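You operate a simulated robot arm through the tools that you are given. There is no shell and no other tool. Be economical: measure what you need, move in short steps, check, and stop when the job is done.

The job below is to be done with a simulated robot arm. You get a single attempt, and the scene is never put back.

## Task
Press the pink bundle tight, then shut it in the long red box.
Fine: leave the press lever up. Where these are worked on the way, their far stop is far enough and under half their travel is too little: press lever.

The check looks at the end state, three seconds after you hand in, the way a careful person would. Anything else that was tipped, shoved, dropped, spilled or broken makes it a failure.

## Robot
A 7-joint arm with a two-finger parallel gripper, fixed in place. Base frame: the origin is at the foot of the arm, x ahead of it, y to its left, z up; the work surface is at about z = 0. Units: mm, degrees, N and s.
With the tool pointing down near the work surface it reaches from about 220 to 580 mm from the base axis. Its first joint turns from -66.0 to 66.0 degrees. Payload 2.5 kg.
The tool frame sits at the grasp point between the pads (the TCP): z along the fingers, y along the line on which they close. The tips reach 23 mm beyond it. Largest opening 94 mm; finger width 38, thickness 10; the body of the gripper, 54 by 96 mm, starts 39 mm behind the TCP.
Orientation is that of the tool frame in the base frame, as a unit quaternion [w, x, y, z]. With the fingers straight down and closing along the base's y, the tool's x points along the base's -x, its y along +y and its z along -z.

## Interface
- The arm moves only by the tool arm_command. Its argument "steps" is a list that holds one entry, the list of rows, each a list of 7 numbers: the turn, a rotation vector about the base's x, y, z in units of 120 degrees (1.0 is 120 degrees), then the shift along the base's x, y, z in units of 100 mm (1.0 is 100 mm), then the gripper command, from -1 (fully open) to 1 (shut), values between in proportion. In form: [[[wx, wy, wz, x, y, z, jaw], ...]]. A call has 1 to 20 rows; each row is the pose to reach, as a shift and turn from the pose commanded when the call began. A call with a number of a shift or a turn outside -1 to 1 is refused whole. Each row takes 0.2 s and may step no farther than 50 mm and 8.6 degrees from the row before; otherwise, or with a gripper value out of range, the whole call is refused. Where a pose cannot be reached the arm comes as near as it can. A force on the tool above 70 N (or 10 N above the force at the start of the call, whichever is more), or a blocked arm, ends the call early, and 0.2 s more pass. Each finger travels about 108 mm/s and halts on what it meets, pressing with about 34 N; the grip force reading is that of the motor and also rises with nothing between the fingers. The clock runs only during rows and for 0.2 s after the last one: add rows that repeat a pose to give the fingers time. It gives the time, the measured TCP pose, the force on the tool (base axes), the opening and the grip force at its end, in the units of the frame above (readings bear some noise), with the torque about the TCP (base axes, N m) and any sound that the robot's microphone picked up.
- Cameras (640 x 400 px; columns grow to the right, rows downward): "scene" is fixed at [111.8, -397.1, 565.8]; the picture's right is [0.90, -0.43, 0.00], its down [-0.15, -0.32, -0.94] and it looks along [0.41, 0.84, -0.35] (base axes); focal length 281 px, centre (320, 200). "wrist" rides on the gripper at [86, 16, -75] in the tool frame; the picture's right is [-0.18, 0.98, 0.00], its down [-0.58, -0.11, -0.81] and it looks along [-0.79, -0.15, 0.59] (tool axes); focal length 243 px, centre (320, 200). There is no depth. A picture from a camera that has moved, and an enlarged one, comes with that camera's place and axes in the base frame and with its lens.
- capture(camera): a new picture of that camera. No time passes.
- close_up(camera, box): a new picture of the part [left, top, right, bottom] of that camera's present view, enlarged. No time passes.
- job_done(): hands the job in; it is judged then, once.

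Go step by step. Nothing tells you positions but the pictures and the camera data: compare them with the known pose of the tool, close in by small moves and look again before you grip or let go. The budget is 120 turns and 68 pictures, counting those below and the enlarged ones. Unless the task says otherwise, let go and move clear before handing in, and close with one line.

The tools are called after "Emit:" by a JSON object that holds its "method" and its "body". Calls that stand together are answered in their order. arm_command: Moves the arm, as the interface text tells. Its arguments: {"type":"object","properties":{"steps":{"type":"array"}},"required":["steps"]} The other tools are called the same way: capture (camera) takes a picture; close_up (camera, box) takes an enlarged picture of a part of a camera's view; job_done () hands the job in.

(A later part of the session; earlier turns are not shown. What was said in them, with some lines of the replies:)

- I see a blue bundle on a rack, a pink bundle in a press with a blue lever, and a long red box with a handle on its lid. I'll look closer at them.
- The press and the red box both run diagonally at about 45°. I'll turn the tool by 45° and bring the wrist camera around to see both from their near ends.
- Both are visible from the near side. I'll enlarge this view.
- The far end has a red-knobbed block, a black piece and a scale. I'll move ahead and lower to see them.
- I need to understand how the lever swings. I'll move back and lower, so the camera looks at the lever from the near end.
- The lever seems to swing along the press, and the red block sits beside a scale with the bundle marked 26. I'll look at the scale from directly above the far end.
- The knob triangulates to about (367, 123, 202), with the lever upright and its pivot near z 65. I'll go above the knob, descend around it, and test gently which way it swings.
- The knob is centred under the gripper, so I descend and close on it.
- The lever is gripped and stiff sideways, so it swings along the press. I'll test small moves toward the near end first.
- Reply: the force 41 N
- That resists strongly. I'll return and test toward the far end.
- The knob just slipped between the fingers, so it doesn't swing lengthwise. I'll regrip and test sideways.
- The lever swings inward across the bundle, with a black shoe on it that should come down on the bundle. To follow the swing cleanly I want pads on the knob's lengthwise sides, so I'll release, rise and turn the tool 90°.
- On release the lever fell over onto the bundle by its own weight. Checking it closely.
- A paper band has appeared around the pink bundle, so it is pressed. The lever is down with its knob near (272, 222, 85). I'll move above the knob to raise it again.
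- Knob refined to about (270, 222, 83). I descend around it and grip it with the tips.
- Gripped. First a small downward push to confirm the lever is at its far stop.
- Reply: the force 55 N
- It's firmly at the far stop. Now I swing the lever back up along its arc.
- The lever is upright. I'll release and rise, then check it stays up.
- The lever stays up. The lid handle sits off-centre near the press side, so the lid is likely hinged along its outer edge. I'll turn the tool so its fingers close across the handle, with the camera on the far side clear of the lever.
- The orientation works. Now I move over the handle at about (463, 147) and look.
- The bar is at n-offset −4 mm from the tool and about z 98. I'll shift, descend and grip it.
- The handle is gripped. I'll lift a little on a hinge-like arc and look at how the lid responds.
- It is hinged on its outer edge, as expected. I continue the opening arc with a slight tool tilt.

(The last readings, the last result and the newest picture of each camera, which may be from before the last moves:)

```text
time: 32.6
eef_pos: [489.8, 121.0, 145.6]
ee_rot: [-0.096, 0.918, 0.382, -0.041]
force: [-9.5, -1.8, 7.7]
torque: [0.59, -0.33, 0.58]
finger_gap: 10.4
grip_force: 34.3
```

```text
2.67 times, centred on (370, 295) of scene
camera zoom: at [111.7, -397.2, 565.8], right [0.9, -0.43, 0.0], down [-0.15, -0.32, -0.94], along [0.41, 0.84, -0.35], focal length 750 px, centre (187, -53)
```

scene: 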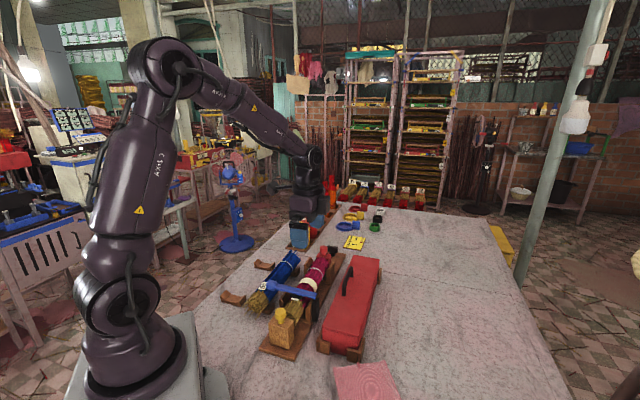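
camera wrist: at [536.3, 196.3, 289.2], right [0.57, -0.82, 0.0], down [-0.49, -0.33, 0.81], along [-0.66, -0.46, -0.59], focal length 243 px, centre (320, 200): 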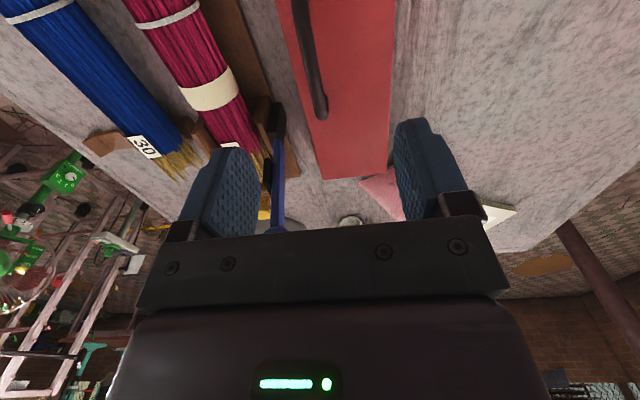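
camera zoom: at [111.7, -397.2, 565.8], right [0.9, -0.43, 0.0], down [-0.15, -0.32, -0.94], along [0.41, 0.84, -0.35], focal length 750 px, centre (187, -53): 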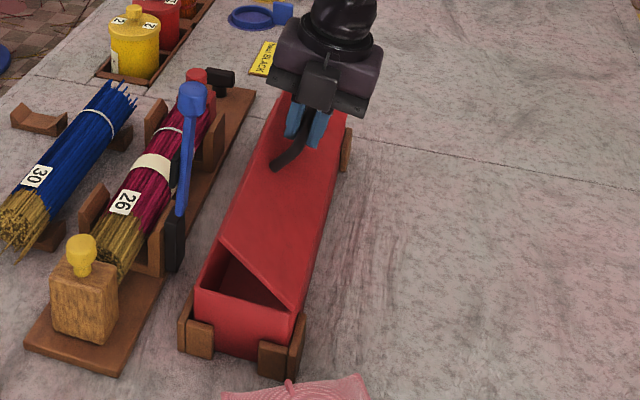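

Emit:
{"method": "arm_command", "body": {"steps": [[[0, 0, 0, 0.05, -0.05, 0.015, 0.8], [0, 0, 0, 0.104, -0.102, 0.026, 0.8], [0, 0, 0, 0.157, -0.155, 0.026, 0.8], [0, 0, 0, 0.21, -0.206, 0.021, 0.8], [0, 0, 0, 0.26, -0.257, 0.004, 0.8], [0, 0, 0, 0.313, -0.307, -0.015, 0.8]]]}}

Emit:
{"method": "close_up", "body": {"camera": "scene", "box": [300, 220, 440, 370]}}

```text
time: 34.0
eef_pos: [521.5, 88.9, 144.5]
ee_rot: [-0.096, 0.919, 0.38, -0.039]
force: [1.0, -6.1, 19.7]
torque: [0.42, -0.38, 0.87]
finger_gap: 10.7
grip_force: 34.0
```

```text
2.67 times, centred on (370, 295) of scene
camera zoom: at [111.7, -397.2, 565.8], right [0.9, -0.43, 0.0], down [-0.15, -0.32, -0.94], along [0.41, 0.84, -0.35], focal length 750 px, centre (187, -53)
```

zoom: 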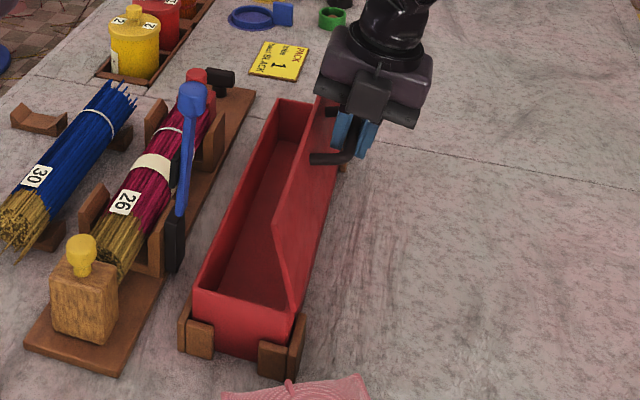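

The lid is nearly upright. I'll carry it further back past vertical toward its stop.

Emit:
{"method": "arm_command", "body": {"steps": [[[0.01, 0.01, 0, 0.04, -0.039, -0.01, 0.8], [0.015, 0.015, 0, 0.08, -0.078, -0.035, 0.8], [0.02, 0.02, 0, 0.116, -0.114, -0.06, 0.8], [0.03, 0.03, 0, 0.152, -0.149, -0.1, 0.8]]]}}

Emit:
{"method": "close_up", "body": {"camera": "scene", "box": [300, 220, 440, 370]}}

```text
time: 35.0
eef_pos: [535.7, 74.2, 130.7]
ee_rot: [-0.137, 0.913, 0.379, -0.06]
force: [0.1, -1.2, 1.9]
torque: [0.32, -0.32, 0.7]
finger_gap: 10.9
grip_force: 23.3
```

```text
2.67 times, centred on (370, 295) of scene
camera zoom: at [111.8, -397.1, 565.8], right [0.9, -0.43, 0.0], down [-0.15, -0.32, -0.94], along [0.41, 0.84, -0.35], focal length 750 px, centre (187, -53)
```

zoom: 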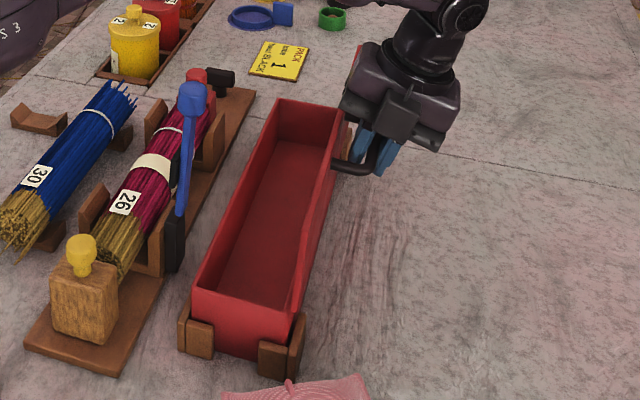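

Emit:
{"method": "arm_command", "body": {"steps": [[[0.01, 0.01, 0, 0.032, -0.031, -0.045, 0.8], [0.02, 0.02, 0, 0.063, -0.061, -0.09, 0.8], [0.03, 0.03, 0, 0.09, -0.088, -0.14, 0.8], [0.035, 0.035, 0, 0.113, -0.111, -0.19, 0.8]]]}}

Emit:
{"method": "close_up", "body": {"camera": "scene", "box": [300, 220, 440, 370]}}

```text
time: 36.0
eef_pos: [549.3, 61.2, 116.3]
ee_rot: [-0.183, 0.905, 0.376, -0.074]
force: [3.5, -3.4, 15.1]
torque: [0.03, -0.06, 1.12]
finger_gap: 10.5
grip_force: 33.9
```

```text
2.67 times, centred on (370, 295) of scene
camera zoom: at [111.7, -397.1, 565.8], right [0.9, -0.43, 0.0], down [-0.15, -0.32, -0.94], along [0.41, 0.84, -0.35], focal length 750 px, centre (187, -53)
```

zoom: 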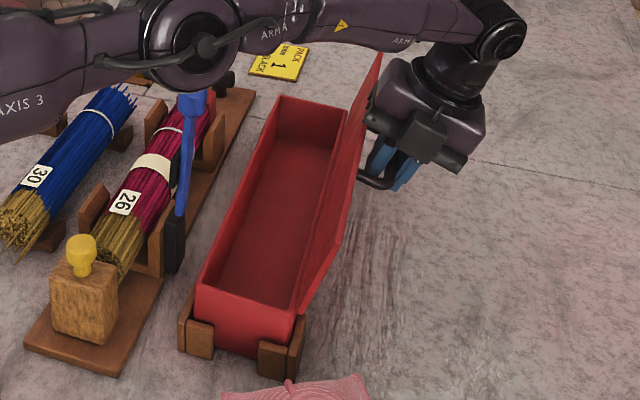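

Emit:
{"method": "arm_command", "body": {"steps": [[[0, 0, 0, 0.012, -0.012, -0.03, 0.8], [0, 0, 0, 0.02, -0.02, -0.06, 0.8]]]}}

```text
time: 36.6
eef_pos: [550.5, 60.4, 111.8]
ee_rot: [-0.183, 0.905, 0.377, -0.075]
force: [-2.1, -6.5, 26.4]
torque: [0.19, -0.19, 1.22]
finger_gap: 10.6
grip_force: 33.7
```

It's resting firmly, likely at its stop. I'll open the fingers slightly and back out along the tool axis.

Emit:
{"method": "arm_command", "body": {"steps": [[[0, 0, 0, 0, 0, 0.02, 0.6], [0, 0, 0, 0, 0, 0.02, 0.5], [0, 0, 0, 0, 0, 0.02, 0.5], [0, 0, 0, 0.04, -0.04, 0.15, 0.5], [0, 0, 0, 0.09, -0.09, 0.3, 0.5], [0, 0, 0, 0.12, -0.12, 0.45, 0.5]]]}}

Emit:
{"method": "close_up", "body": {"camera": "scene", "box": [300, 220, 440, 370]}}

```text
time: 38.0
eef_pos: [553.9, 49.2, 153.8]
ee_rot: [-0.183, 0.905, 0.375, -0.077]
force: [0.1, 0.9, 0.0]
torque: [-0.04, 0.01, 0.02]
finger_gap: 23.7
grip_force: 0.1
out of reach, approached as far as the arm can: row 5, 6
```

```text
2.67 times, centred on (370, 295) of scene
camera zoom: at [111.8, -397.1, 565.8], right [0.9, -0.43, 0.0], down [-0.15, -0.32, -0.94], along [0.41, 0.84, -0.35], focal length 750 px, centre (187, -53)
```

zoom: 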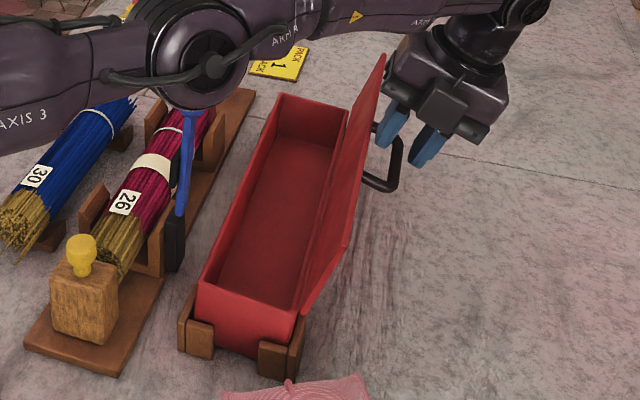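

The lid stays open. I'll rise, straighten the tool and travel over to the pink bundle.

Emit:
{"method": "arm_command", "body": {"steps": [[[0, 0, 0, -0.05, 0.0, 0.3, 0.5], [-0.02, -0.02, 0, -0.15, 0.1, 0.6, 0.0], [-0.05, -0.05, 0, -0.35, 0.25, 0.9, -0.4], [-0.09, -0.09, 0, -0.55, 0.45, 1.0, -0.4], [-0.135, -0.136, 0, -0.75, 0.65, 1.0, -0.4]]]}}

Emit:
{"method": "arm_command", "body": {"steps": [[[0, 0, 0, -0.2, 0.2, 0.2, -0.4], [0, 0, 0, -0.45, 0.45, 0.3, -0.4], [0, 0, 0, -0.75, 0.7, 0.3, -0.4], [0, 0, 0, -1.0, 0.95, 0.3, -0.4]]]}}

Emit:
{"method": "capture", "body": {"camera": "wrist"}}

Emit:
{"method": "capture", "body": {"camera": "scene"}}

```text
time: 39.2
eef_pos: [478.4, 114.1, 255.7]
ee_rot: [0.0, 0.924, 0.383, 0.0]
force: [-0.1, -0.3, -1.3]
torque: [-0.05, -0.02, 0.01]
finger_gap: 65.8
grip_force: 0.1
```

```text
time: 40.2
eef_pos: [378.4, 210.0, 284.6]
ee_rot: [0.0, 0.924, 0.383, 0.001]
force: [0.0, 0.9, 0.3]
torque: [0.01, -0.01, 0.03]
finger_gap: 65.8
grip_force: 0.0
```

```text
22 pictures are left
camera wrist: at [451.9, 259.7, 360.0], right [0.57, -0.82, 0.0], down [-0.49, -0.33, 0.81], along [-0.67, -0.46, -0.59], focal length 243 px, centre (320, 200)
```

wrist: 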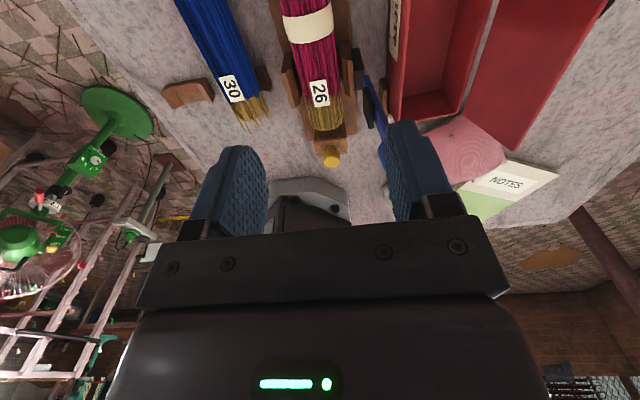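

```text
21 pictures are left
```

scene: 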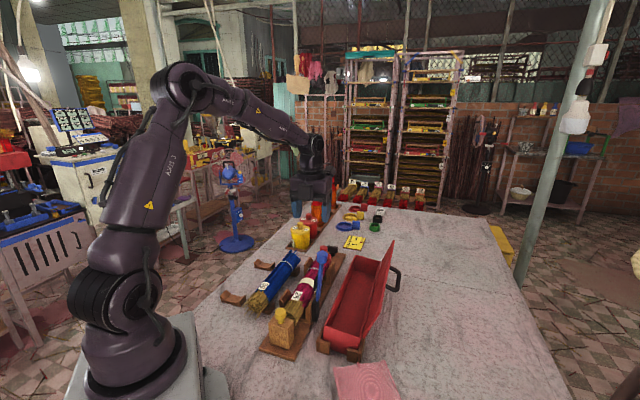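

Bundle centre at the band is about (368, 216), top z ≈ 72. I'll descend over it with fingers open and check part-way.

Emit:
{"method": "arm_command", "body": {"steps": [[[0, 0, 0, -0.05, 0.03, -0.3, -0.7], [0, 0, 0, -0.1, 0.06, -0.65, -0.7], [0, 0, 0, -0.1, 0.06, -1.0, -0.7]]]}}

Emit:
{"method": "arm_command", "body": {"steps": [[[0, 0, 0, 0, 0, -0.3, -0.7], [0, 0, 0, 0, 0, -0.6, -0.7]]]}}

Emit:
{"method": "capture", "body": {"camera": "wrist"}}

Emit:
{"method": "close_up", "body": {"camera": "scene", "box": [260, 230, 360, 330]}}

```text
time: 41.0
eef_pos: [368.9, 215.9, 184.3]
ee_rot: [0.0, 0.924, 0.383, 0.0]
force: [0.8, -0.8, 0.7]
torque: [0.01, 0.03, 0.01]
finger_gap: 79.8
grip_force: 0.1
```

```text
time: 41.6
eef_pos: [369.3, 215.7, 124.8]
ee_rot: [0.0, 0.923, 0.384, 0.0]
force: [0.1, -0.3, -0.2]
torque: [0.02, 0.03, -0.01]
finger_gap: 80.1
grip_force: 0.0
```

```text
20 pictures are left
camera wrist: at [443.1, 265.9, 200.0], right [0.57, -0.82, 0.0], down [-0.49, -0.34, 0.81], along [-0.66, -0.46, -0.59], focal length 243 px, centre (320, 200)
```

wrist: 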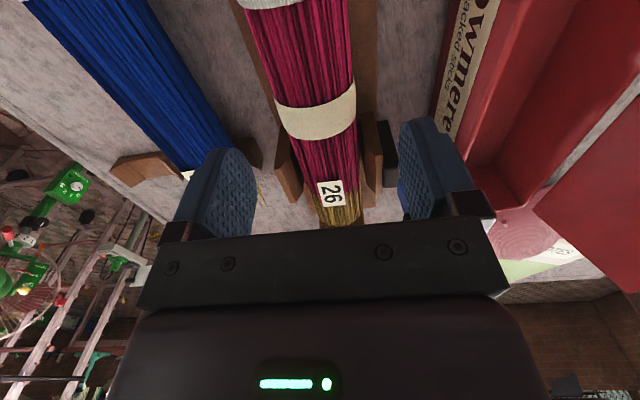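

```text
4.00 times, centred on (310, 280) of scene
camera zoom: at [111.8, -397.1, 565.8], right [0.9, -0.43, 0.0], down [-0.15, -0.32, -0.94], along [0.41, 0.84, -0.35], focal length 1125 px, centre (360, -120)
```

zoom: 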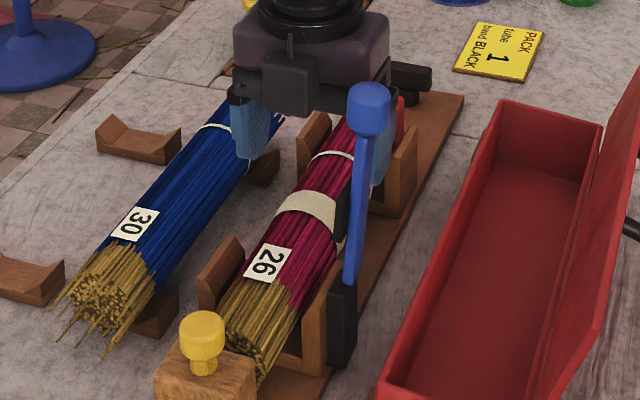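

Well centred. Descending the last bit and closing on the bundle.

Emit:
{"method": "arm_command", "body": {"steps": [[[0, 0, 0, 0, 0, -0.3, -0.7], [0, 0, 0, 0, 0, -0.6, -0.7], [0, 0, 0, 0, 0, -0.74, -0.7]]]}}

Emit:
{"method": "arm_command", "body": {"steps": [[[0, 0, 0, 0, 0, 0, -0.3], [0, 0, 0, 0, 0, 0, 0], [0, 0, 0, 0, 0, 0, 0.4], [0, 0, 0, 0, 0, 0, 0.6]]]}}

Emit:
{"method": "close_up", "body": {"camera": "scene", "box": [260, 230, 360, 330]}}

```text
time: 42.4
eef_pos: [369.4, 216.5, 49.3]
ee_rot: [0.0, 0.924, 0.383, 0.0]
force: [0.0, 0.3, 0.0]
torque: [-0.03, 0.04, 0.04]
finger_gap: 80.0
grip_force: 0.0
```

```text
time: 43.4
eef_pos: [368.6, 215.9, 50.7]
ee_rot: [-0.001, 0.924, 0.384, 0.0]
force: [-6.3, 9.1, -2.2]
torque: [0.08, 0.03, -0.67]
finger_gap: 53.6
grip_force: 34.4
```

```text
4.00 times, centred on (310, 280) of scene
camera zoom: at [111.8, -397.1, 565.8], right [0.9, -0.43, 0.0], down [-0.15, -0.32, -0.94], along [0.41, 0.84, -0.35], focal length 1125 px, centre (360, -120)
```

zoom: 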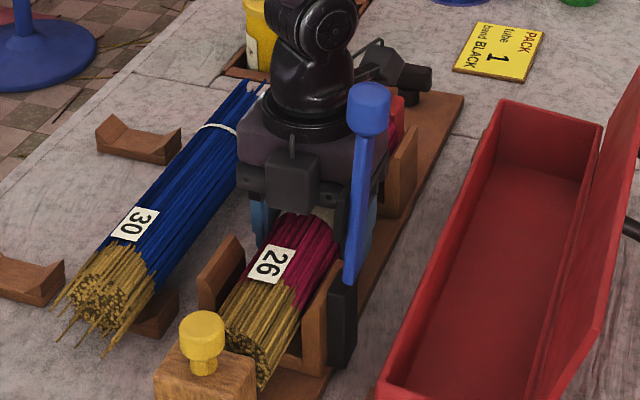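

Gripped at 53.6 mm. Lifting straight up.

Emit:
{"method": "arm_command", "body": {"steps": [[[0, 0, 0, 0, 0, 0.1, 0.6], [0, 0, 0, 0, 0, 0.25, 0.6], [0, 0, 0, 0, 0, 0.5, 0.6], [0, 0, 0, 0, 0, 0.75, 0.6], [0, 0, 0, 0, 0, 1.0, 0.6]]]}}

Emit:
{"method": "arm_command", "body": {"steps": [[[0, 0, 0, 0, 0, 0.25, 0.6], [0, 0, 0, 0, 0, 0.5, 0.6], [0, 0, 0, 0, 0, 0.75, 0.6], [0, 0, 0, 0, 0, 1.0, 0.6]]]}}

Emit:
{"method": "arm_command", "body": {"steps": [[[0, 0, 0, 0, 0, 0.25, 0.6], [0, 0, 0, 0, 0, 0.35, 0.6]]]}}

Emit:
{"method": "capture", "body": {"camera": "scene"}}

Emit:
{"method": "capture", "body": {"camera": "wrist"}}

```text
time: 44.6
eef_pos: [368.5, 215.3, 151.0]
ee_rot: [0.0, 0.923, 0.384, 0.0]
force: [0.5, -0.5, 0.9]
torque: [-0.04, -0.03, 0.0]
finger_gap: 18.5
grip_force: 0.0
```

```text
time: 45.6
eef_pos: [367.9, 216.6, 250.6]
ee_rot: [0.0, 0.923, 0.384, -0.001]
force: [-0.1, -1.0, 0.4]
torque: [0.0, -0.01, 0.0]
finger_gap: 18.5
grip_force: 0.2
```

```text
time: 46.2
eef_pos: [368.7, 216.3, 286.3]
ee_rot: [0.0, 0.923, 0.384, 0.0]
force: [0.1, 0.1, -0.2]
torque: [-0.01, -0.02, 0.01]
finger_gap: 18.8
grip_force: 0.0
```

```text
17 pictures are left
```

scene: 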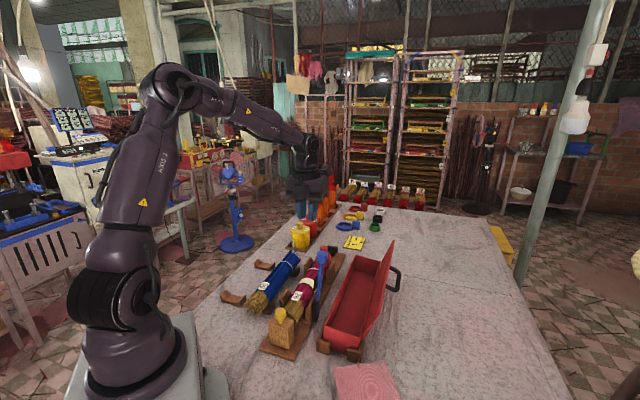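

```text
16 pictures are left
camera wrist: at [442.8, 265.2, 360.8], right [0.57, -0.82, 0.0], down [-0.49, -0.33, 0.81], along [-0.66, -0.46, -0.59], focal length 243 px, centre (320, 200)
```

wrist: 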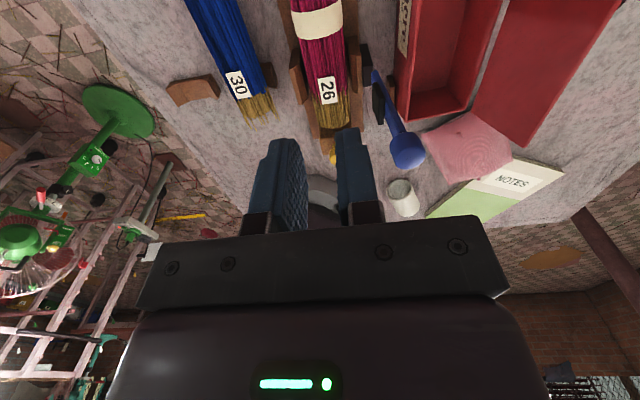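

The bundle slipped out during the lift and stayed in the cradle. I'll look closely at why.

Emit:
{"method": "close_up", "body": {"camera": "scene", "box": [250, 235, 350, 355]}}

Emit:
{"method": "close_up", "body": {"camera": "wrist", "box": [240, 0, 440, 180]}}

```text
3.33 times, centred on (300, 295) of scene
camera zoom: at [111.8, -397.1, 565.8], right [0.9, -0.43, 0.0], down [-0.15, -0.32, -0.94], along [0.41, 0.84, -0.35], focal length 937 px, centre (387, -117)
```

zoom: 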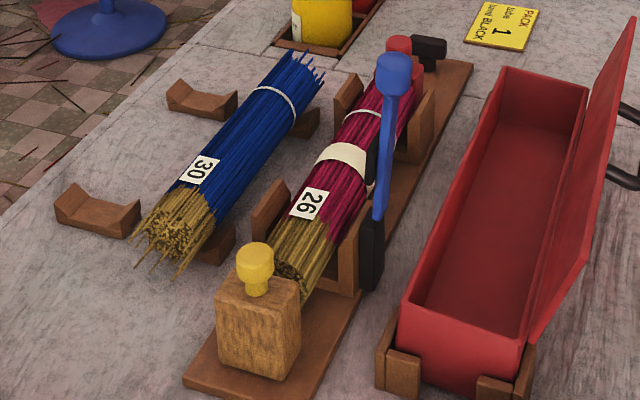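

```text
2.22 times, centred on (340, 90) of wrist
camera zoom: at [442.8, 265.2, 360.8], right [0.57, -0.82, 0.0], down [-0.49, -0.33, 0.81], along [-0.66, -0.46, -0.59], focal length 539 px, centre (276, 444)
```

zoom: 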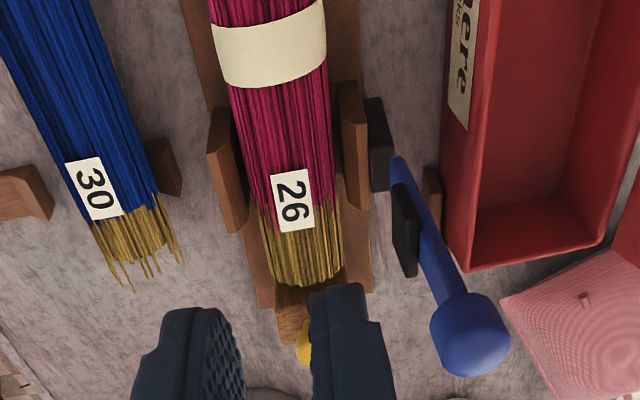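

The bundle and lever look undisturbed. I'll regrip deeper, and lift slowly while watching the force.

Emit:
{"method": "arm_command", "body": {"steps": [[[0, 0, 0, 0, 0, -0.2, -0.7], [0, 0, 0, 0, 0, -0.5, -0.7], [0, 0, 0, 0, 0, -0.75, -0.7], [0, 0, 0, 0, 0, -1.0, -0.7]]]}}

Emit:
{"method": "arm_command", "body": {"steps": [[[0, 0, 0, 0, 0, -0.3, -0.7], [0, 0, 0, 0, 0, -0.6, -0.7], [0, 0, 0, 0, 0, -0.95, -0.7]]]}}

Emit:
{"method": "arm_command", "body": {"steps": [[[0, 0, 0, 0.0, 0.0, -0.3, -0.7], [0, 0, 0, 0.0, 0.0, -0.45, -0.7], [0, 0, 0, 0.0, 0.0, -0.53, -0.7]]]}}

```text
time: 47.2
eef_pos: [368.0, 216.0, 184.2]
ee_rot: [0.0, 0.924, 0.383, -0.001]
force: [-0.6, 0.6, 0.1]
torque: [0.0, 0.01, 0.01]
finger_gap: 80.0
grip_force: 0.0
```

```text
time: 48.0
eef_pos: [370.5, 216.2, 89.4]
ee_rot: [0.0, 0.924, 0.383, 0.0]
force: [0.3, -0.1, -0.5]
torque: [-0.05, 0.0, -0.02]
finger_gap: 79.8
grip_force: 0.0
```

```text
time: 48.8
eef_pos: [370.5, 214.5, 37.7]
ee_rot: [0.0, 0.924, 0.382, 0.0]
force: [-0.6, 0.2, 0.1]
torque: [0.0, 0.03, 0.0]
finger_gap: 79.7
grip_force: 0.0
```

Emit:
{"method": "arm_command", "body": {"steps": [[[0, 0, 0, 0, 0, 0, 0], [0, 0, 0, 0, 0, 0, 0.5], [0, 0, 0, 0, 0, 0, 1], [0, 0, 0, 0, 0, 0, 1], [0, 0, 0, 0, 0, 0, 1], [0, 0, 0, 0, 0, 0.03, 1]]]}}

Emit:
{"method": "arm_command", "body": {"steps": [[[0, 0, 0, 0, 0, 0.03, 1], [0, 0, 0, 0, 0, 0.06, 1]]]}}

```text
time: 50.2
eef_pos: [367.3, 217.5, 39.1]
ee_rot: [-0.001, 0.923, 0.384, -0.002]
force: [-10.2, 11.8, -9.3]
torque: [0.34, -0.33, -0.96]
finger_gap: 54.2
grip_force: 34.3
```

```text
time: 50.8
eef_pos: [369.6, 215.6, 45.8]
ee_rot: [-0.001, 0.923, 0.384, 0.0]
force: [-10.1, 10.5, -3.2]
torque: [0.02, -0.12, -1.1]
finger_gap: 54.0
grip_force: 33.8
```

Emit:
{"method": "arm_command", "body": {"steps": [[[0, 0, 0, 0, 0, 0.03, 1], [0, 0, 0, 0, 0, 0.06, 1], [0, 0, 0, 0, 0, 0.09, 1], [0, 0, 0, 0, 0, 0.09, 1]]]}}

Emit:
{"method": "close_up", "body": {"camera": "scene", "box": [260, 230, 360, 330]}}

```text
time: 51.8
eef_pos: [369.4, 214.2, 55.4]
ee_rot: [0.0, 0.924, 0.383, 0.0]
force: [-0.1, 0.8, -3.2]
torque: [0.04, -0.01, -0.01]
finger_gap: 54.1
grip_force: 34.0
```

```text
4.00 times, centred on (310, 280) of scene
camera zoom: at [111.8, -397.1, 565.8], right [0.9, -0.43, 0.0], down [-0.15, -0.32, -0.94], along [0.41, 0.84, -0.35], focal length 1125 px, centre (360, -120)
```

zoom: 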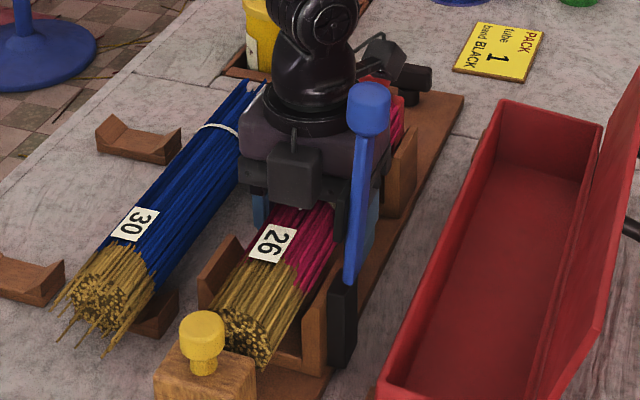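

It's lifting now, with about 3 N weight and no side load. Continuing gently.

Emit:
{"method": "arm_command", "body": {"steps": [[[0, 0, 0, 0, 0, 0.06, 1], [0, 0, 0, 0, 0, 0.14, 1], [0, 0, 0, 0, 0, 0.24, 1], [0, 0, 0, 0, 0, 0.36, 1], [0, 0, 0, 0, 0, 0.48, 1], [0, 0, 0, 0, 0, 0.6, 1], [0, 0, 0, 0, 0, 0.72, 1], [0, 0, 0, 0, 0, 0.84, 1], [0, 0, 0, 0, 0, 0.96, 1], [0, 0, 0, 0, 0, 1.0, 1]]]}}

Emit:
{"method": "arm_command", "body": {"steps": [[[0, 0, 0, 0, 0, 0.06, 1], [0, 0, 0, 0, 0, 0.14, 1], [0, 0, 0, 0, 0, 0.24, 1], [0, 0, 0, 0, 0, 0.36, 1], [0, 0, 0, 0, 0, 0.48, 1], [0, 0, 0, 0, 0, 0.6, 1], [0, 0, 0, 0, 0, 0.72, 1], [0, 0, 0, 0, 0, 0.84, 1], [0, 0, 0, 0, 0, 0.96, 1], [0, 0, 0, 0, 0, 1.0, 1]]]}}

Emit:
{"method": "capture", "body": {"camera": "scene"}}

```text
time: 54.0
eef_pos: [369.6, 215.8, 154.3]
ee_rot: [-0.001, 0.924, 0.383, 0.0]
force: [0.6, 1.0, -2.6]
torque: [0.02, -0.01, 0.01]
finger_gap: 53.6
grip_force: 34.8
```

```text
time: 56.2
eef_pos: [369.3, 216.1, 256.2]
ee_rot: [0.0, 0.924, 0.383, 0.0]
force: [0.7, 0.0, -2.6]
torque: [0.01, -0.04, -0.03]
finger_gap: 53.8
grip_force: 34.3
```

```text
12 pictures are left
```

scene: 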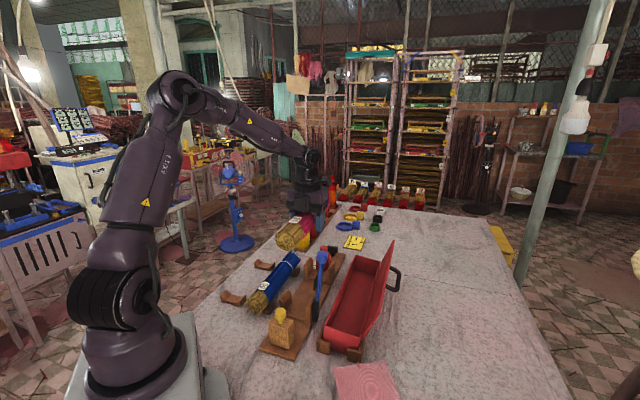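

The bundle is held securely above the press. The box is narrow, so I'll measure its opening precisely before moving over it.

Emit:
{"method": "arm_command", "body": {"steps": [[[0, 0, 0, 0, 0, 0.12, 1], [0, 0, 0, 0, 0, 0.24, 1], [0, 0, 0, 0, 0, 0.36, 1], [0, 0, 0, 0, 0, 0.48, 1]]]}}

Emit:
{"method": "close_up", "body": {"camera": "wrist", "box": [370, 0, 610, 150]}}

Emit:
{"method": "close_up", "body": {"camera": "scene", "box": [310, 230, 410, 370]}}

```text
time: 57.2
eef_pos: [369.0, 215.7, 303.7]
ee_rot: [0.0, 0.924, 0.384, 0.001]
force: [-0.5, -0.1, -2.8]
torque: [0.04, -0.05, 0.0]
finger_gap: 53.9
grip_force: 33.9
```

```text
2.67 times, centred on (490, 75) of wrist
camera zoom: at [443.2, 264.8, 379.0], right [0.57, -0.82, 0.0], down [-0.49, -0.33, 0.81], along [-0.66, -0.46, -0.59], focal length 647 px, centre (-133, 533)
```

zoom: 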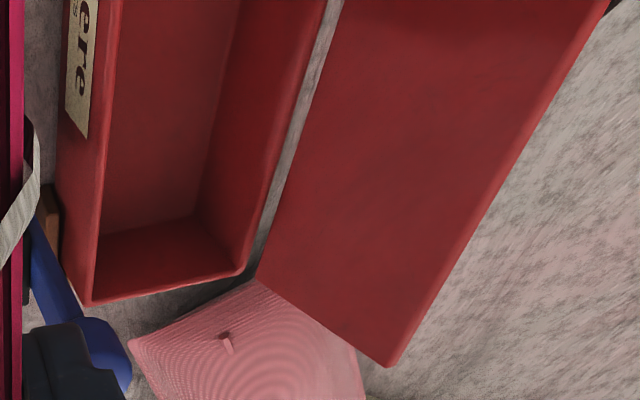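

```text
2.86 times, centred on (360, 300) of scene
camera zoom: at [111.8, -397.1, 565.8], right [0.9, -0.43, 0.0], down [-0.15, -0.32, -0.94], along [0.41, 0.84, -0.35], focal length 803 px, centre (206, -86)
```

zoom: 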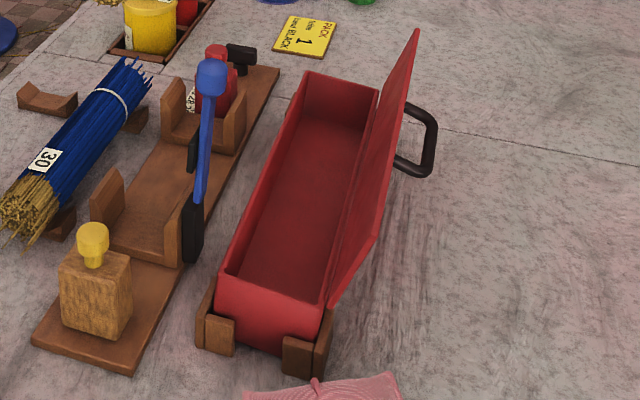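

The box's inside is about 68 mm wide, while the bundle plus fingers is about 74 mm. So the fingers can go down only to the rim, and the bundle must be let go with the tips at rim height, well centred. I'll carry it over the box now.

Emit:
{"method": "arm_command", "body": {"steps": [[[0, 0, 0, 0.12, -0.1, 0, 1], [0, 0, 0, 0.25, -0.2, 0, 1], [0, 0, 0, 0.4, -0.32, 0, 1], [0, 0, 0, 0.55, -0.45, 0, 1], [0, 0, 0, 0.7, -0.58, 0, 1], [0, 0, 0, 0.85, -0.7, 0, 1], [0, 0, 0, 0.97, -0.8, 0, 1], [0, 0, 0, 1.0, -0.88, 0, 1]]]}}

Emit:
{"method": "arm_command", "body": {"steps": [[[0, 0, 0, 0.05, 0, -0.1, 1], [0, 0, 0, 0.085, 0, -0.22, 1], [0, 0, 0, 0.085, 0, -0.36, 1], [0, 0, 0, 0.085, 0, -0.5, 1], [0, 0, 0, 0.085, 0, -0.64, 1], [0, 0, 0, 0.085, 0, -0.78, 1], [0, 0, 0, 0.085, 0, -0.9, 1], [0, 0, 0, 0.085, 0, -1.0, 1]]]}}

Emit:
{"method": "arm_command", "body": {"steps": [[[0, 0, 0, 0, 0, -0.12, 1], [0, 0, 0, 0, 0, -0.26, 1], [0, 0, 0, 0, 0, -0.4, 1], [0, 0, 0, 0, 0, -0.52, 1], [0, 0, 0, 0, 0, -0.6, 1]]]}}

Emit:
{"method": "close_up", "body": {"camera": "scene", "box": [290, 220, 430, 370]}}

Emit:
{"method": "capture", "body": {"camera": "wrist"}}

```text
time: 59.0
eef_pos: [470.3, 127.3, 304.7]
ee_rot: [0.0, 0.924, 0.384, 0.0]
force: [-0.4, -0.1, -3.0]
torque: [0.01, 0.02, -0.02]
finger_gap: 53.7
grip_force: 34.4
```

```text
time: 60.8
eef_pos: [477.4, 126.8, 204.0]
ee_rot: [0.0, 0.924, 0.383, 0.0]
force: [-0.5, 0.2, -2.6]
torque: [0.03, 0.0, -0.01]
finger_gap: 53.8
grip_force: 34.4
```

```text
time: 62.0
eef_pos: [477.0, 128.3, 143.4]
ee_rot: [0.0, 0.923, 0.384, 0.0]
force: [0.1, -0.4, -3.1]
torque: [0.04, -0.02, -0.02]
finger_gap: 53.5
grip_force: 33.9
```

```text
2.67 times, centred on (360, 295) of scene
camera zoom: at [111.8, -397.1, 565.8], right [0.9, -0.43, 0.0], down [-0.15, -0.32, -0.94], along [0.41, 0.84, -0.35], focal length 750 px, centre (213, -53)
```

zoom: 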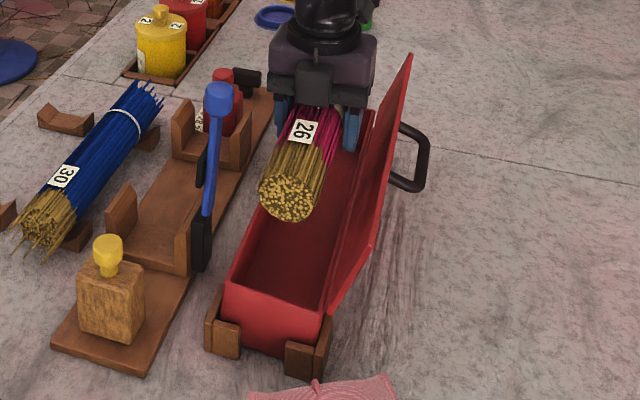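

```text
8 pictures are left
camera wrist: at [551.5, 176.9, 218.6], right [0.57, -0.82, 0.0], down [-0.49, -0.34, 0.81], along [-0.67, -0.46, -0.59], focal length 243 px, centre (320, 200)
```

wrist: 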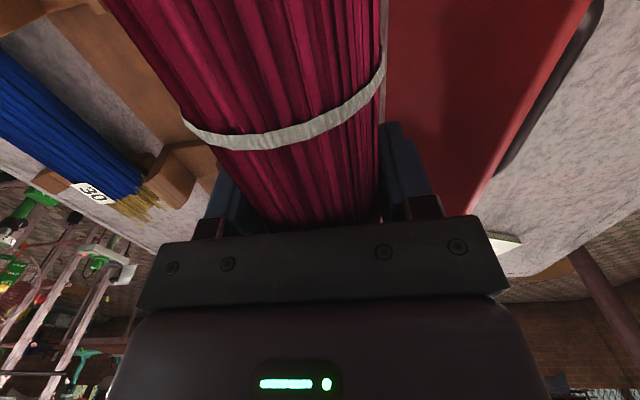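

Emit:
{"method": "arm_command", "body": {"steps": [[[0, 0, 0, 0, 0, -0.1, 1], [0, 0, 0, 0, 0, -0.22, 1], [0, 0, 0, 0, 0, -0.34, 1], [0, 0, 0, 0, 0, -0.43, 1]]]}}

Emit:
{"method": "close_up", "body": {"camera": "scene", "box": [310, 250, 400, 360]}}

```text
time: 63.0
eef_pos: [478.3, 129.1, 100.0]
ee_rot: [0.0, 0.924, 0.383, 0.0]
force: [-0.6, -0.1, -3.2]
torque: [0.05, -0.01, -0.02]
finger_gap: 53.7
grip_force: 34.0
```

```text
3.64 times, centred on (355, 305) of scene
camera zoom: at [111.8, -397.1, 565.8], right [0.9, -0.43, 0.0], down [-0.15, -0.32, -0.94], along [0.41, 0.84, -0.35], focal length 1022 px, centre (193, -182)
```

zoom: 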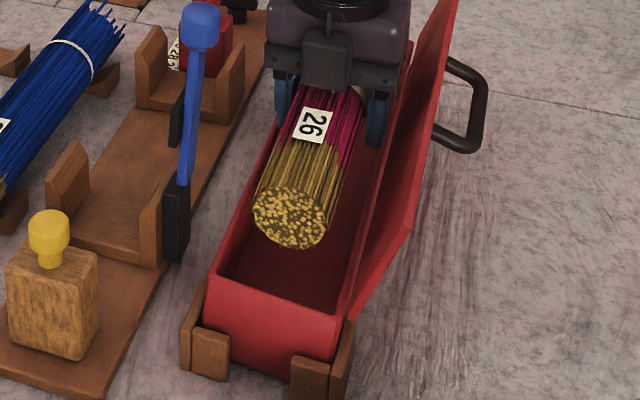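

The bundle is within a few mm of the box's centre line. I'll nudge it 1–2 mm and lower slowly, watching for contact with the rim.

Emit:
{"method": "arm_command", "body": {"steps": [[[0, 0, 0, -0.01, 0.01, -0.02, 1], [0, 0, 0, -0.01, 0.01, -0.05, 1], [0, 0, 0, -0.01, 0.01, -0.08, 1]]]}}

Emit:
{"method": "arm_command", "body": {"steps": [[[0, 0, 0, 0, 0, -0.02, 1], [0, 0, 0, 0, 0, -0.04, 1]]]}}

Emit:
{"method": "arm_command", "body": {"steps": [[[0, 0, 0, 0, 0, -0.02, 1], [0, 0, 0, 0, 0, -0.04, 1]]]}}

```text
time: 63.8
eef_pos: [477.1, 128.2, 92.6]
ee_rot: [-0.001, 0.923, 0.384, 0.0]
force: [-0.4, -0.5, -3.6]
torque: [0.01, -0.05, -0.04]
finger_gap: 53.6
grip_force: 34.6
```

```text
time: 64.4
eef_pos: [476.5, 128.9, 88.6]
ee_rot: [0.0, 0.924, 0.383, 0.0]
force: [0.5, 0.2, -2.2]
torque: [0.02, 0.0, -0.01]
finger_gap: 53.7
grip_force: 33.7
```

```text
time: 65.0
eef_pos: [476.9, 128.3, 87.2]
ee_rot: [0.0, 0.924, 0.382, 0.001]
force: [-15.2, -1.8, 28.1]
torque: [-1.22, -0.08, -0.61]
finger_gap: 53.6
grip_force: 34.3
```

The +n finger tip touched the outer rim. I'll back off, shift 4 mm toward the press side and try again to see if both fingers fit.

Emit:
{"method": "arm_command", "body": {"steps": [[[0, 0, 0, 0, 0, 0.05, 1], [0, 0, 0, -0.025, 0.025, 0.05, 1], [0, 0, 0, -0.025, 0.025, 0.03, 1], [0, 0, 0, -0.025, 0.025, 0.01, 1]]]}}

Emit:
{"method": "arm_command", "body": {"steps": [[[0, 0, 0, 0, 0, -0.02, 1], [0, 0, 0, 0, 0, -0.04, 1]]]}}

```text
time: 66.0
eef_pos: [474.2, 130.5, 88.2]
ee_rot: [0.001, 0.924, 0.382, 0.0]
force: [-8.5, -3.5, 15.3]
torque: [-0.55, -0.25, -0.42]
finger_gap: 53.5
grip_force: 33.6
```

```text
time: 66.6
eef_pos: [476.6, 129.6, 86.5]
ee_rot: [0.003, 0.924, 0.381, 0.004]
force: [-18.7, -15.7, 57.0]
torque: [-2.06, -0.78, -0.95]
finger_gap: 53.2
grip_force: 34.2
```

Emit:
{"method": "arm_command", "body": {"steps": [[[0, 0, 0, 0, 0, 0.06, 1], [0, 0, 0, -0.02, 0.02, 0.09, 1], [0, 0, 0, -0.04, 0.04, 0.09, 1], [0, 0, 0, -0.04, 0.04, 0.06, 1]]]}}

Emit:
{"method": "arm_command", "body": {"steps": [[[0, 0, 0, 0, 0, -0.02, 1], [0, 0, 0, 0, 0, -0.05, 1]]]}}

```text
time: 67.6
eef_pos: [469.8, 135.3, 86.7]
ee_rot: [-0.001, 0.924, 0.383, 0.0]
force: [0.0, 0.5, -2.4]
torque: [0.11, 0.01, 0.35]
finger_gap: 53.5
grip_force: 33.9
```

```text
time: 68.2
eef_pos: [470.1, 135.7, 86.2]
ee_rot: [-0.001, 0.923, 0.384, -0.001]
force: [-25.9, -7.4, 59.9]
torque: [1.44, 2.24, 1.06]
finger_gap: 53.2
grip_force: 33.8
```

Now the inner side touched, so the true centre is between. One more try in the middle.

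Emit:
{"method": "arm_command", "body": {"steps": [[[0, 0, 0, 0, 0, 0.06, 1], [0, 0, 0, 0.015, -0.015, 0.09, 1], [0, 0, 0, 0.03, -0.03, 0.09, 1], [0, 0, 0, 0.03, -0.03, 0.07, 1]]]}}

Emit:
{"method": "arm_command", "body": {"steps": [[[0, 0, 0, 0, 0, -0.03, 1], [0, 0, 0, 0, 0, -0.06, 1]]]}}

```text
time: 69.2
eef_pos: [473.5, 131.5, 88.9]
ee_rot: [0.0, 0.923, 0.384, 0.0]
force: [0.3, -0.2, -2.9]
torque: [0.02, -0.01, 0.37]
finger_gap: 53.2
grip_force: 34.3
```

```text
time: 69.8
eef_pos: [476.7, 131.2, 87.0]
ee_rot: [0.002, 0.924, 0.383, 0.002]
force: [-14.2, -8.3, 34.1]
torque: [-1.25, -0.51, -0.67]
finger_gap: 53.4
grip_force: 34.0
```

The fingers don't fit between the walls together with the bundle. I'll rise slightly, centre it, and check before letting go.

Emit:
{"method": "arm_command", "body": {"steps": [[[0, 0, 0, 0, 0, 0.06, 1], [0, 0, 0, -0.01, 0.01, 0.08, 1], [0, 0, 0, -0.01, 0.01, 0.06, 1]]]}}

Emit:
{"method": "close_up", "body": {"camera": "scene", "box": [310, 240, 400, 360]}}

```text
time: 70.6
eef_pos: [471.7, 133.3, 89.2]
ee_rot: [0.0, 0.924, 0.384, 0.0]
force: [-0.6, 0.1, -2.9]
torque: [0.01, 0.02, -0.42]
finger_gap: 53.1
grip_force: 34.0
```

```text
3.33 times, centred on (355, 300) of scene
camera zoom: at [111.8, -397.1, 565.8], right [0.9, -0.43, 0.0], down [-0.15, -0.32, -0.94], along [0.41, 0.84, -0.35], focal length 937 px, centre (203, -133)
```

zoom: 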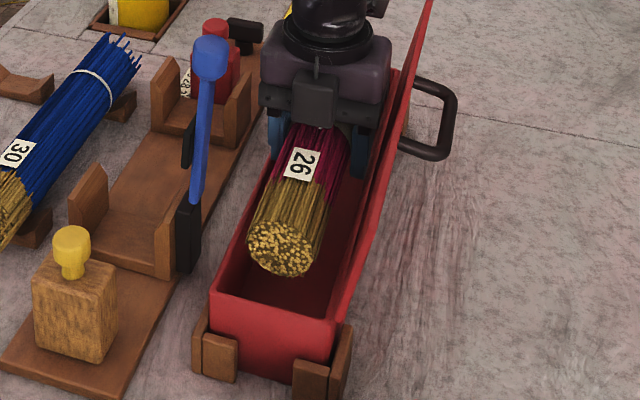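

The bundle is centred over the opening with its underside at the rim. Letting go with a small opening.

Emit:
{"method": "arm_command", "body": {"steps": [[[0, 0, 0, 0, 0, 0, -0.3], [0, 0, 0, 0, 0, 0, -0.3], [0, 0, 0, 0, 0, 0.05, -0.3], [0, 0, 0, 0, 0, 0.3, -0.3], [0, 0, 0, 0, 0, 0.6, -0.3], [0, 0, 0, 0, 0, 1.0, -0.3]]]}}

Emit:
{"method": "close_up", "body": {"camera": "scene", "box": [300, 220, 420, 370]}}

```text
time: 72.0
eef_pos: [472.0, 133.1, 188.9]
ee_rot: [0.001, 0.924, 0.383, 0.0]
force: [-0.4, 0.1, -0.4]
torque: [0.03, 0.0, 0.02]
finger_gap: 61.5
grip_force: 0.1
```

```text
2.67 times, centred on (360, 295) of scene
camera zoom: at [111.8, -397.1, 565.8], right [0.9, -0.43, 0.0], down [-0.15, -0.32, -0.94], along [0.41, 0.84, -0.35], focal length 750 px, centre (213, -53)
```

zoom: 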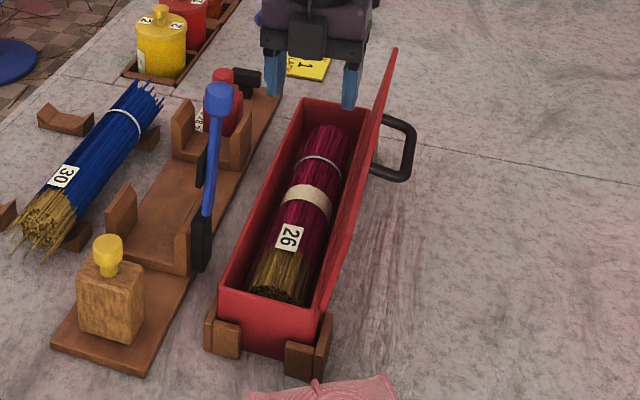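

The bundle lies inside the box. Next I return to the lid handle along the reverse of my exit path.

Emit:
{"method": "arm_command", "body": {"steps": [[[0, 0, 0, 0, 0, 0.35, 0], [0, 0, 0, 0.14, -0.12, 0.66, 0.5], [0.035, 0.035, 0, 0.35, -0.35, 0.66, 0.5], [0.07, 0.071, 0, 0.55, -0.55, 0.6, 0.5], [0.105, 0.106, 0, 0.7, -0.72, 0.5, 0.5], [0.135, 0.136, 0, 0.8, -0.84, 0.3, 0.5]]]}}

Emit:
{"method": "arm_command", "body": {"steps": [[[0, 0, 0, 0.01, 0, -0.3, 0.5], [0, 0, 0, 0.02, 0, -0.5, 0.5]]]}}

Emit:
{"method": "close_up", "body": {"camera": "scene", "box": [330, 220, 430, 320]}}

```text
time: 73.4
eef_pos: [552.1, 46.9, 219.1]
ee_rot: [-0.185, 0.905, 0.374, -0.078]
force: [0.8, 0.5, -0.4]
torque: [0.02, -0.01, 0.01]
finger_gap: 23.5
grip_force: 0.0
```

```text
time: 74.0
eef_pos: [554.7, 48.8, 170.2]
ee_rot: [-0.184, 0.905, 0.376, -0.078]
force: [-0.5, -0.1, 0.6]
torque: [0.01, 0.01, -0.02]
finger_gap: 23.5
grip_force: 0.1
```

```text
4.00 times, centred on (380, 270) of scene
camera zoom: at [111.8, -397.1, 565.8], right [0.9, -0.43, 0.0], down [-0.15, -0.32, -0.94], along [0.41, 0.84, -0.35], focal length 1125 px, centre (80, -80)
```

zoom: 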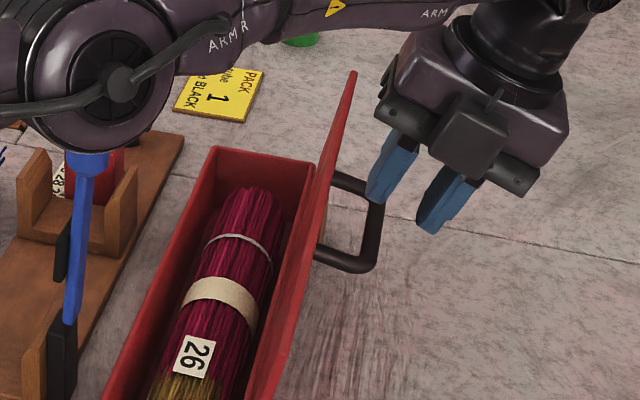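

Emit:
{"method": "arm_command", "body": {"steps": [[[0, 0, 0, 0.01, 0.02, -0.15, 0.5], [0, 0, 0, 0.01, 0.045, -0.28, 0.5], [0, 0, 0, 0.0, 0.08, -0.42, 0.5], [0, 0, 0, -0.035, 0.113, -0.55, 0.5]]]}}

Emit:
{"method": "close_up", "body": {"camera": "scene", "box": [330, 220, 430, 320]}}

```text
time: 75.0
eef_pos: [549.4, 59.7, 114.1]
ee_rot: [-0.184, 0.905, 0.376, -0.077]
force: [0.0, 0.7, 1.1]
torque: [-0.01, -0.01, 0.03]
finger_gap: 24.1
grip_force: 1.0
```

```text
4.00 times, centred on (380, 270) of scene
camera zoom: at [111.8, -397.1, 565.8], right [0.9, -0.43, 0.0], down [-0.15, -0.32, -0.94], along [0.41, 0.84, -0.35], focal length 1125 px, centre (80, -80)
```

zoom: 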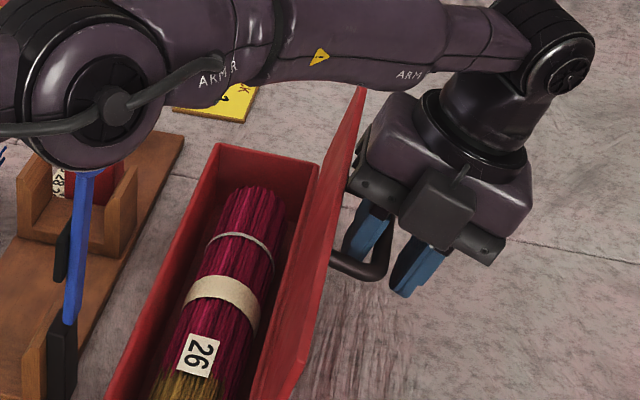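

The fingers straddle the handle bar. I close on it and begin the reverse arc.

Emit:
{"method": "arm_command", "body": {"steps": [[[0, 0, 0, 0, 0, 0, 0.8], [0, 0, 0, 0, 0, 0, 0.8], [0, 0, 0, -0.02, 0.02, 0.04, 0.8], [-0.005, -0.005, 0, -0.043, 0.043, 0.09, 0.8], [-0.015, -0.015, 0, -0.07, 0.07, 0.14, 0.8], [-0.025, -0.025, 0, -0.101, 0.1, 0.185, 0.8], [-0.035, -0.035, 0, -0.133, 0.131, 0.23, 0.8], [-0.045, -0.045, 0, -0.169, 0.166, 0.27, 0.8], [-0.05, -0.05, 0, -0.205, 0.202, 0.295, 0.8], [-0.055, -0.055, 0, -0.245, 0.241, 0.32, 0.8], [-0.065, -0.065, 0, -0.285, 0.28, 0.335, 0.8]]]}}

```text
time: 77.4
eef_pos: [522.1, 87.3, 148.8]
ee_rot: [-0.096, 0.919, 0.38, -0.04]
force: [0.2, -0.7, 1.7]
torque: [-0.06, 0.0, 0.07]
finger_gap: 10.7
grip_force: 1.6
```

Emit:
{"method": "arm_command", "body": {"steps": [[[0, 0, 0, 0, 0, 0, 1], [0, 0, 0, 0, 0, 0, 1]]]}}

```text
time: 78.0
eef_pos: [522.5, 88.0, 148.6]
ee_rot: [-0.095, 0.919, 0.381, -0.039]
force: [0.9, 0.2, 4.7]
torque: [0.31, -0.3, 0.45]
finger_gap: 10.3
grip_force: 34.2
```

Still holding the bar. Continuing the closing arc.

Emit:
{"method": "arm_command", "body": {"steps": [[[0, 0, 0, -0.053, 0.05, 0.0, 1], [0, 0, 0, -0.103, 0.101, 0.01, 1], [0, 0, 0, -0.156, 0.152, 0.015, 1], [0, 0, 0, -0.209, 0.205, 0.01, 1], [0, 0, 0, -0.263, 0.257, -0.01, 1], [0, 0, 0, -0.313, 0.307, -0.025, 1]]]}}

Emit:
{"method": "arm_command", "body": {"steps": [[[0, 0, 0, -0.05, 0.049, -0.025, 1], [0, 0, 0, -0.099, 0.097, -0.055, 1], [-0.02, -0.02, 0, -0.142, 0.14, -0.095, 1], [-0.04, -0.04, 0, -0.186, 0.183, -0.138, 1], [-0.055, -0.055, 0, -0.223, 0.219, -0.19, 1], [-0.07, -0.071, 0, -0.26, 0.255, -0.245, 1]]]}}

Emit:
{"method": "close_up", "body": {"camera": "scene", "box": [300, 220, 420, 370]}}

```text
time: 79.4
eef_pos: [490.3, 118.4, 144.8]
ee_rot: [-0.097, 0.919, 0.38, -0.042]
force: [3.7, 2.4, 3.0]
torque: [0.13, -0.3, 0.04]
finger_gap: 10.6
grip_force: 33.7
```

```text
time: 80.8
eef_pos: [466.3, 145.0, 120.8]
ee_rot: [0.0, 0.923, 0.384, 0.0]
force: [-4.1, 1.2, 4.8]
torque: [-0.26, 0.28, -0.24]
finger_gap: 10.9
grip_force: 34.2
```

```text
2.67 times, centred on (360, 295) of scene
camera zoom: at [111.8, -397.1, 565.8], right [0.9, -0.43, 0.0], down [-0.15, -0.32, -0.94], along [0.41, 0.84, -0.35], focal length 750 px, centre (213, -53)
```

zoom: 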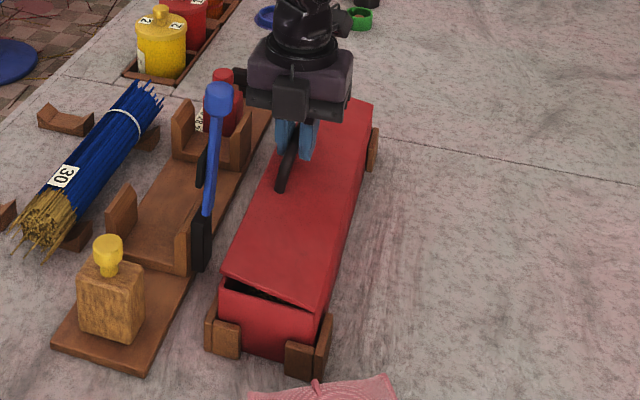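

Almost closed. I lower the lid the last bit until it seats.

Emit:
{"method": "arm_command", "body": {"steps": [[[0, 0, 0, -0.02, 0.02, -0.04, 1], [0, 0, 0, -0.036, 0.036, -0.08, 1], [0, 0, 0, -0.055, 0.055, -0.12, 1]]]}}

Emit:
{"method": "arm_command", "body": {"steps": [[[0, 0, 0, -0.01, 0.01, -0.02, 1], [0, 0, 0, -0.01, 0.01, -0.04, 1]]]}}

```text
time: 81.6
eef_pos: [461.0, 148.7, 109.6]
ee_rot: [0.0, 0.924, 0.383, 0.002]
force: [2.2, 2.9, 2.3]
torque: [-0.18, 0.03, -0.26]
finger_gap: 10.5
grip_force: 34.1
```

```text
time: 82.2
eef_pos: [459.7, 150.6, 106.5]
ee_rot: [0.0, 0.924, 0.382, 0.001]
force: [-7.5, -3.2, 28.6]
torque: [-0.04, 0.04, -0.23]
finger_gap: 10.5
grip_force: 33.9
```

The lid is seated with firm resistance. I release and rise clear.

Emit:
{"method": "arm_command", "body": {"steps": [[[0, 0, 0, 0, 0, 0.02, 0.6], [0, 0, 0, 0, 0, 0.02, 0.1], [0, 0, 0, 0, 0, 0.02, 0.0], [0, 0, 0, 0, 0, 0.2, 0.0], [0, 0, 0, 0, 0, 0.5, 0.0], [0, 0, 0, 0, 0, 0.8, 0.0], [0, 0, 0, 0, 0, 1.0, 0.0]]]}}

Emit:
{"method": "arm_command", "body": {"steps": [[[0, 0, 0, 0, 0, 0.4, 0.0], [0, 0, 0, 0, 0, 0.8, 0.0]]]}}

Emit:
{"method": "close_up", "body": {"camera": "scene", "box": [220, 200, 420, 370]}}

```text
time: 83.8
eef_pos: [458.3, 150.7, 206.6]
ee_rot: [0.0, 0.924, 0.384, 0.001]
force: [0.3, 0.3, 0.1]
torque: [-0.01, 0.03, 0.02]
finger_gap: 47.2
grip_force: 0.1
```

```text
time: 84.4
eef_pos: [456.7, 150.8, 284.4]
ee_rot: [0.0, 0.924, 0.383, -0.001]
force: [-0.8, 0.4, 0.6]
torque: [0.01, 0.03, -0.01]
finger_gap: 47.0
grip_force: 0.1
```

```text
2.35 times, centred on (320, 285) of scene
camera zoom: at [111.8, -397.1, 565.8], right [0.9, -0.43, 0.0], down [-0.15, -0.32, -0.94], along [0.41, 0.84, -0.35], focal length 662 px, centre (320, 0)
```

zoom: 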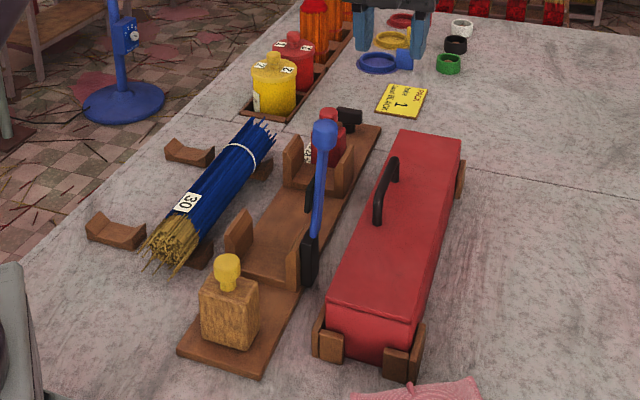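

The lid is shut with the bundle inside, the lever is up, and everything else looks undisturbed. The arm is clear, so I'm handing in.

Emit:
{"method": "job_done", "body": {}}

```text
The job is handed in.
```

The pink bundle was pressed to the lever's far stop and is now shut in the long red box, with the press lever left up. My fingers would not fit inside the box, so I let the bundle drop about 60 mm into it, and the finger tips pressed on the box rim a few times (up to 60 N) while I was centring it.
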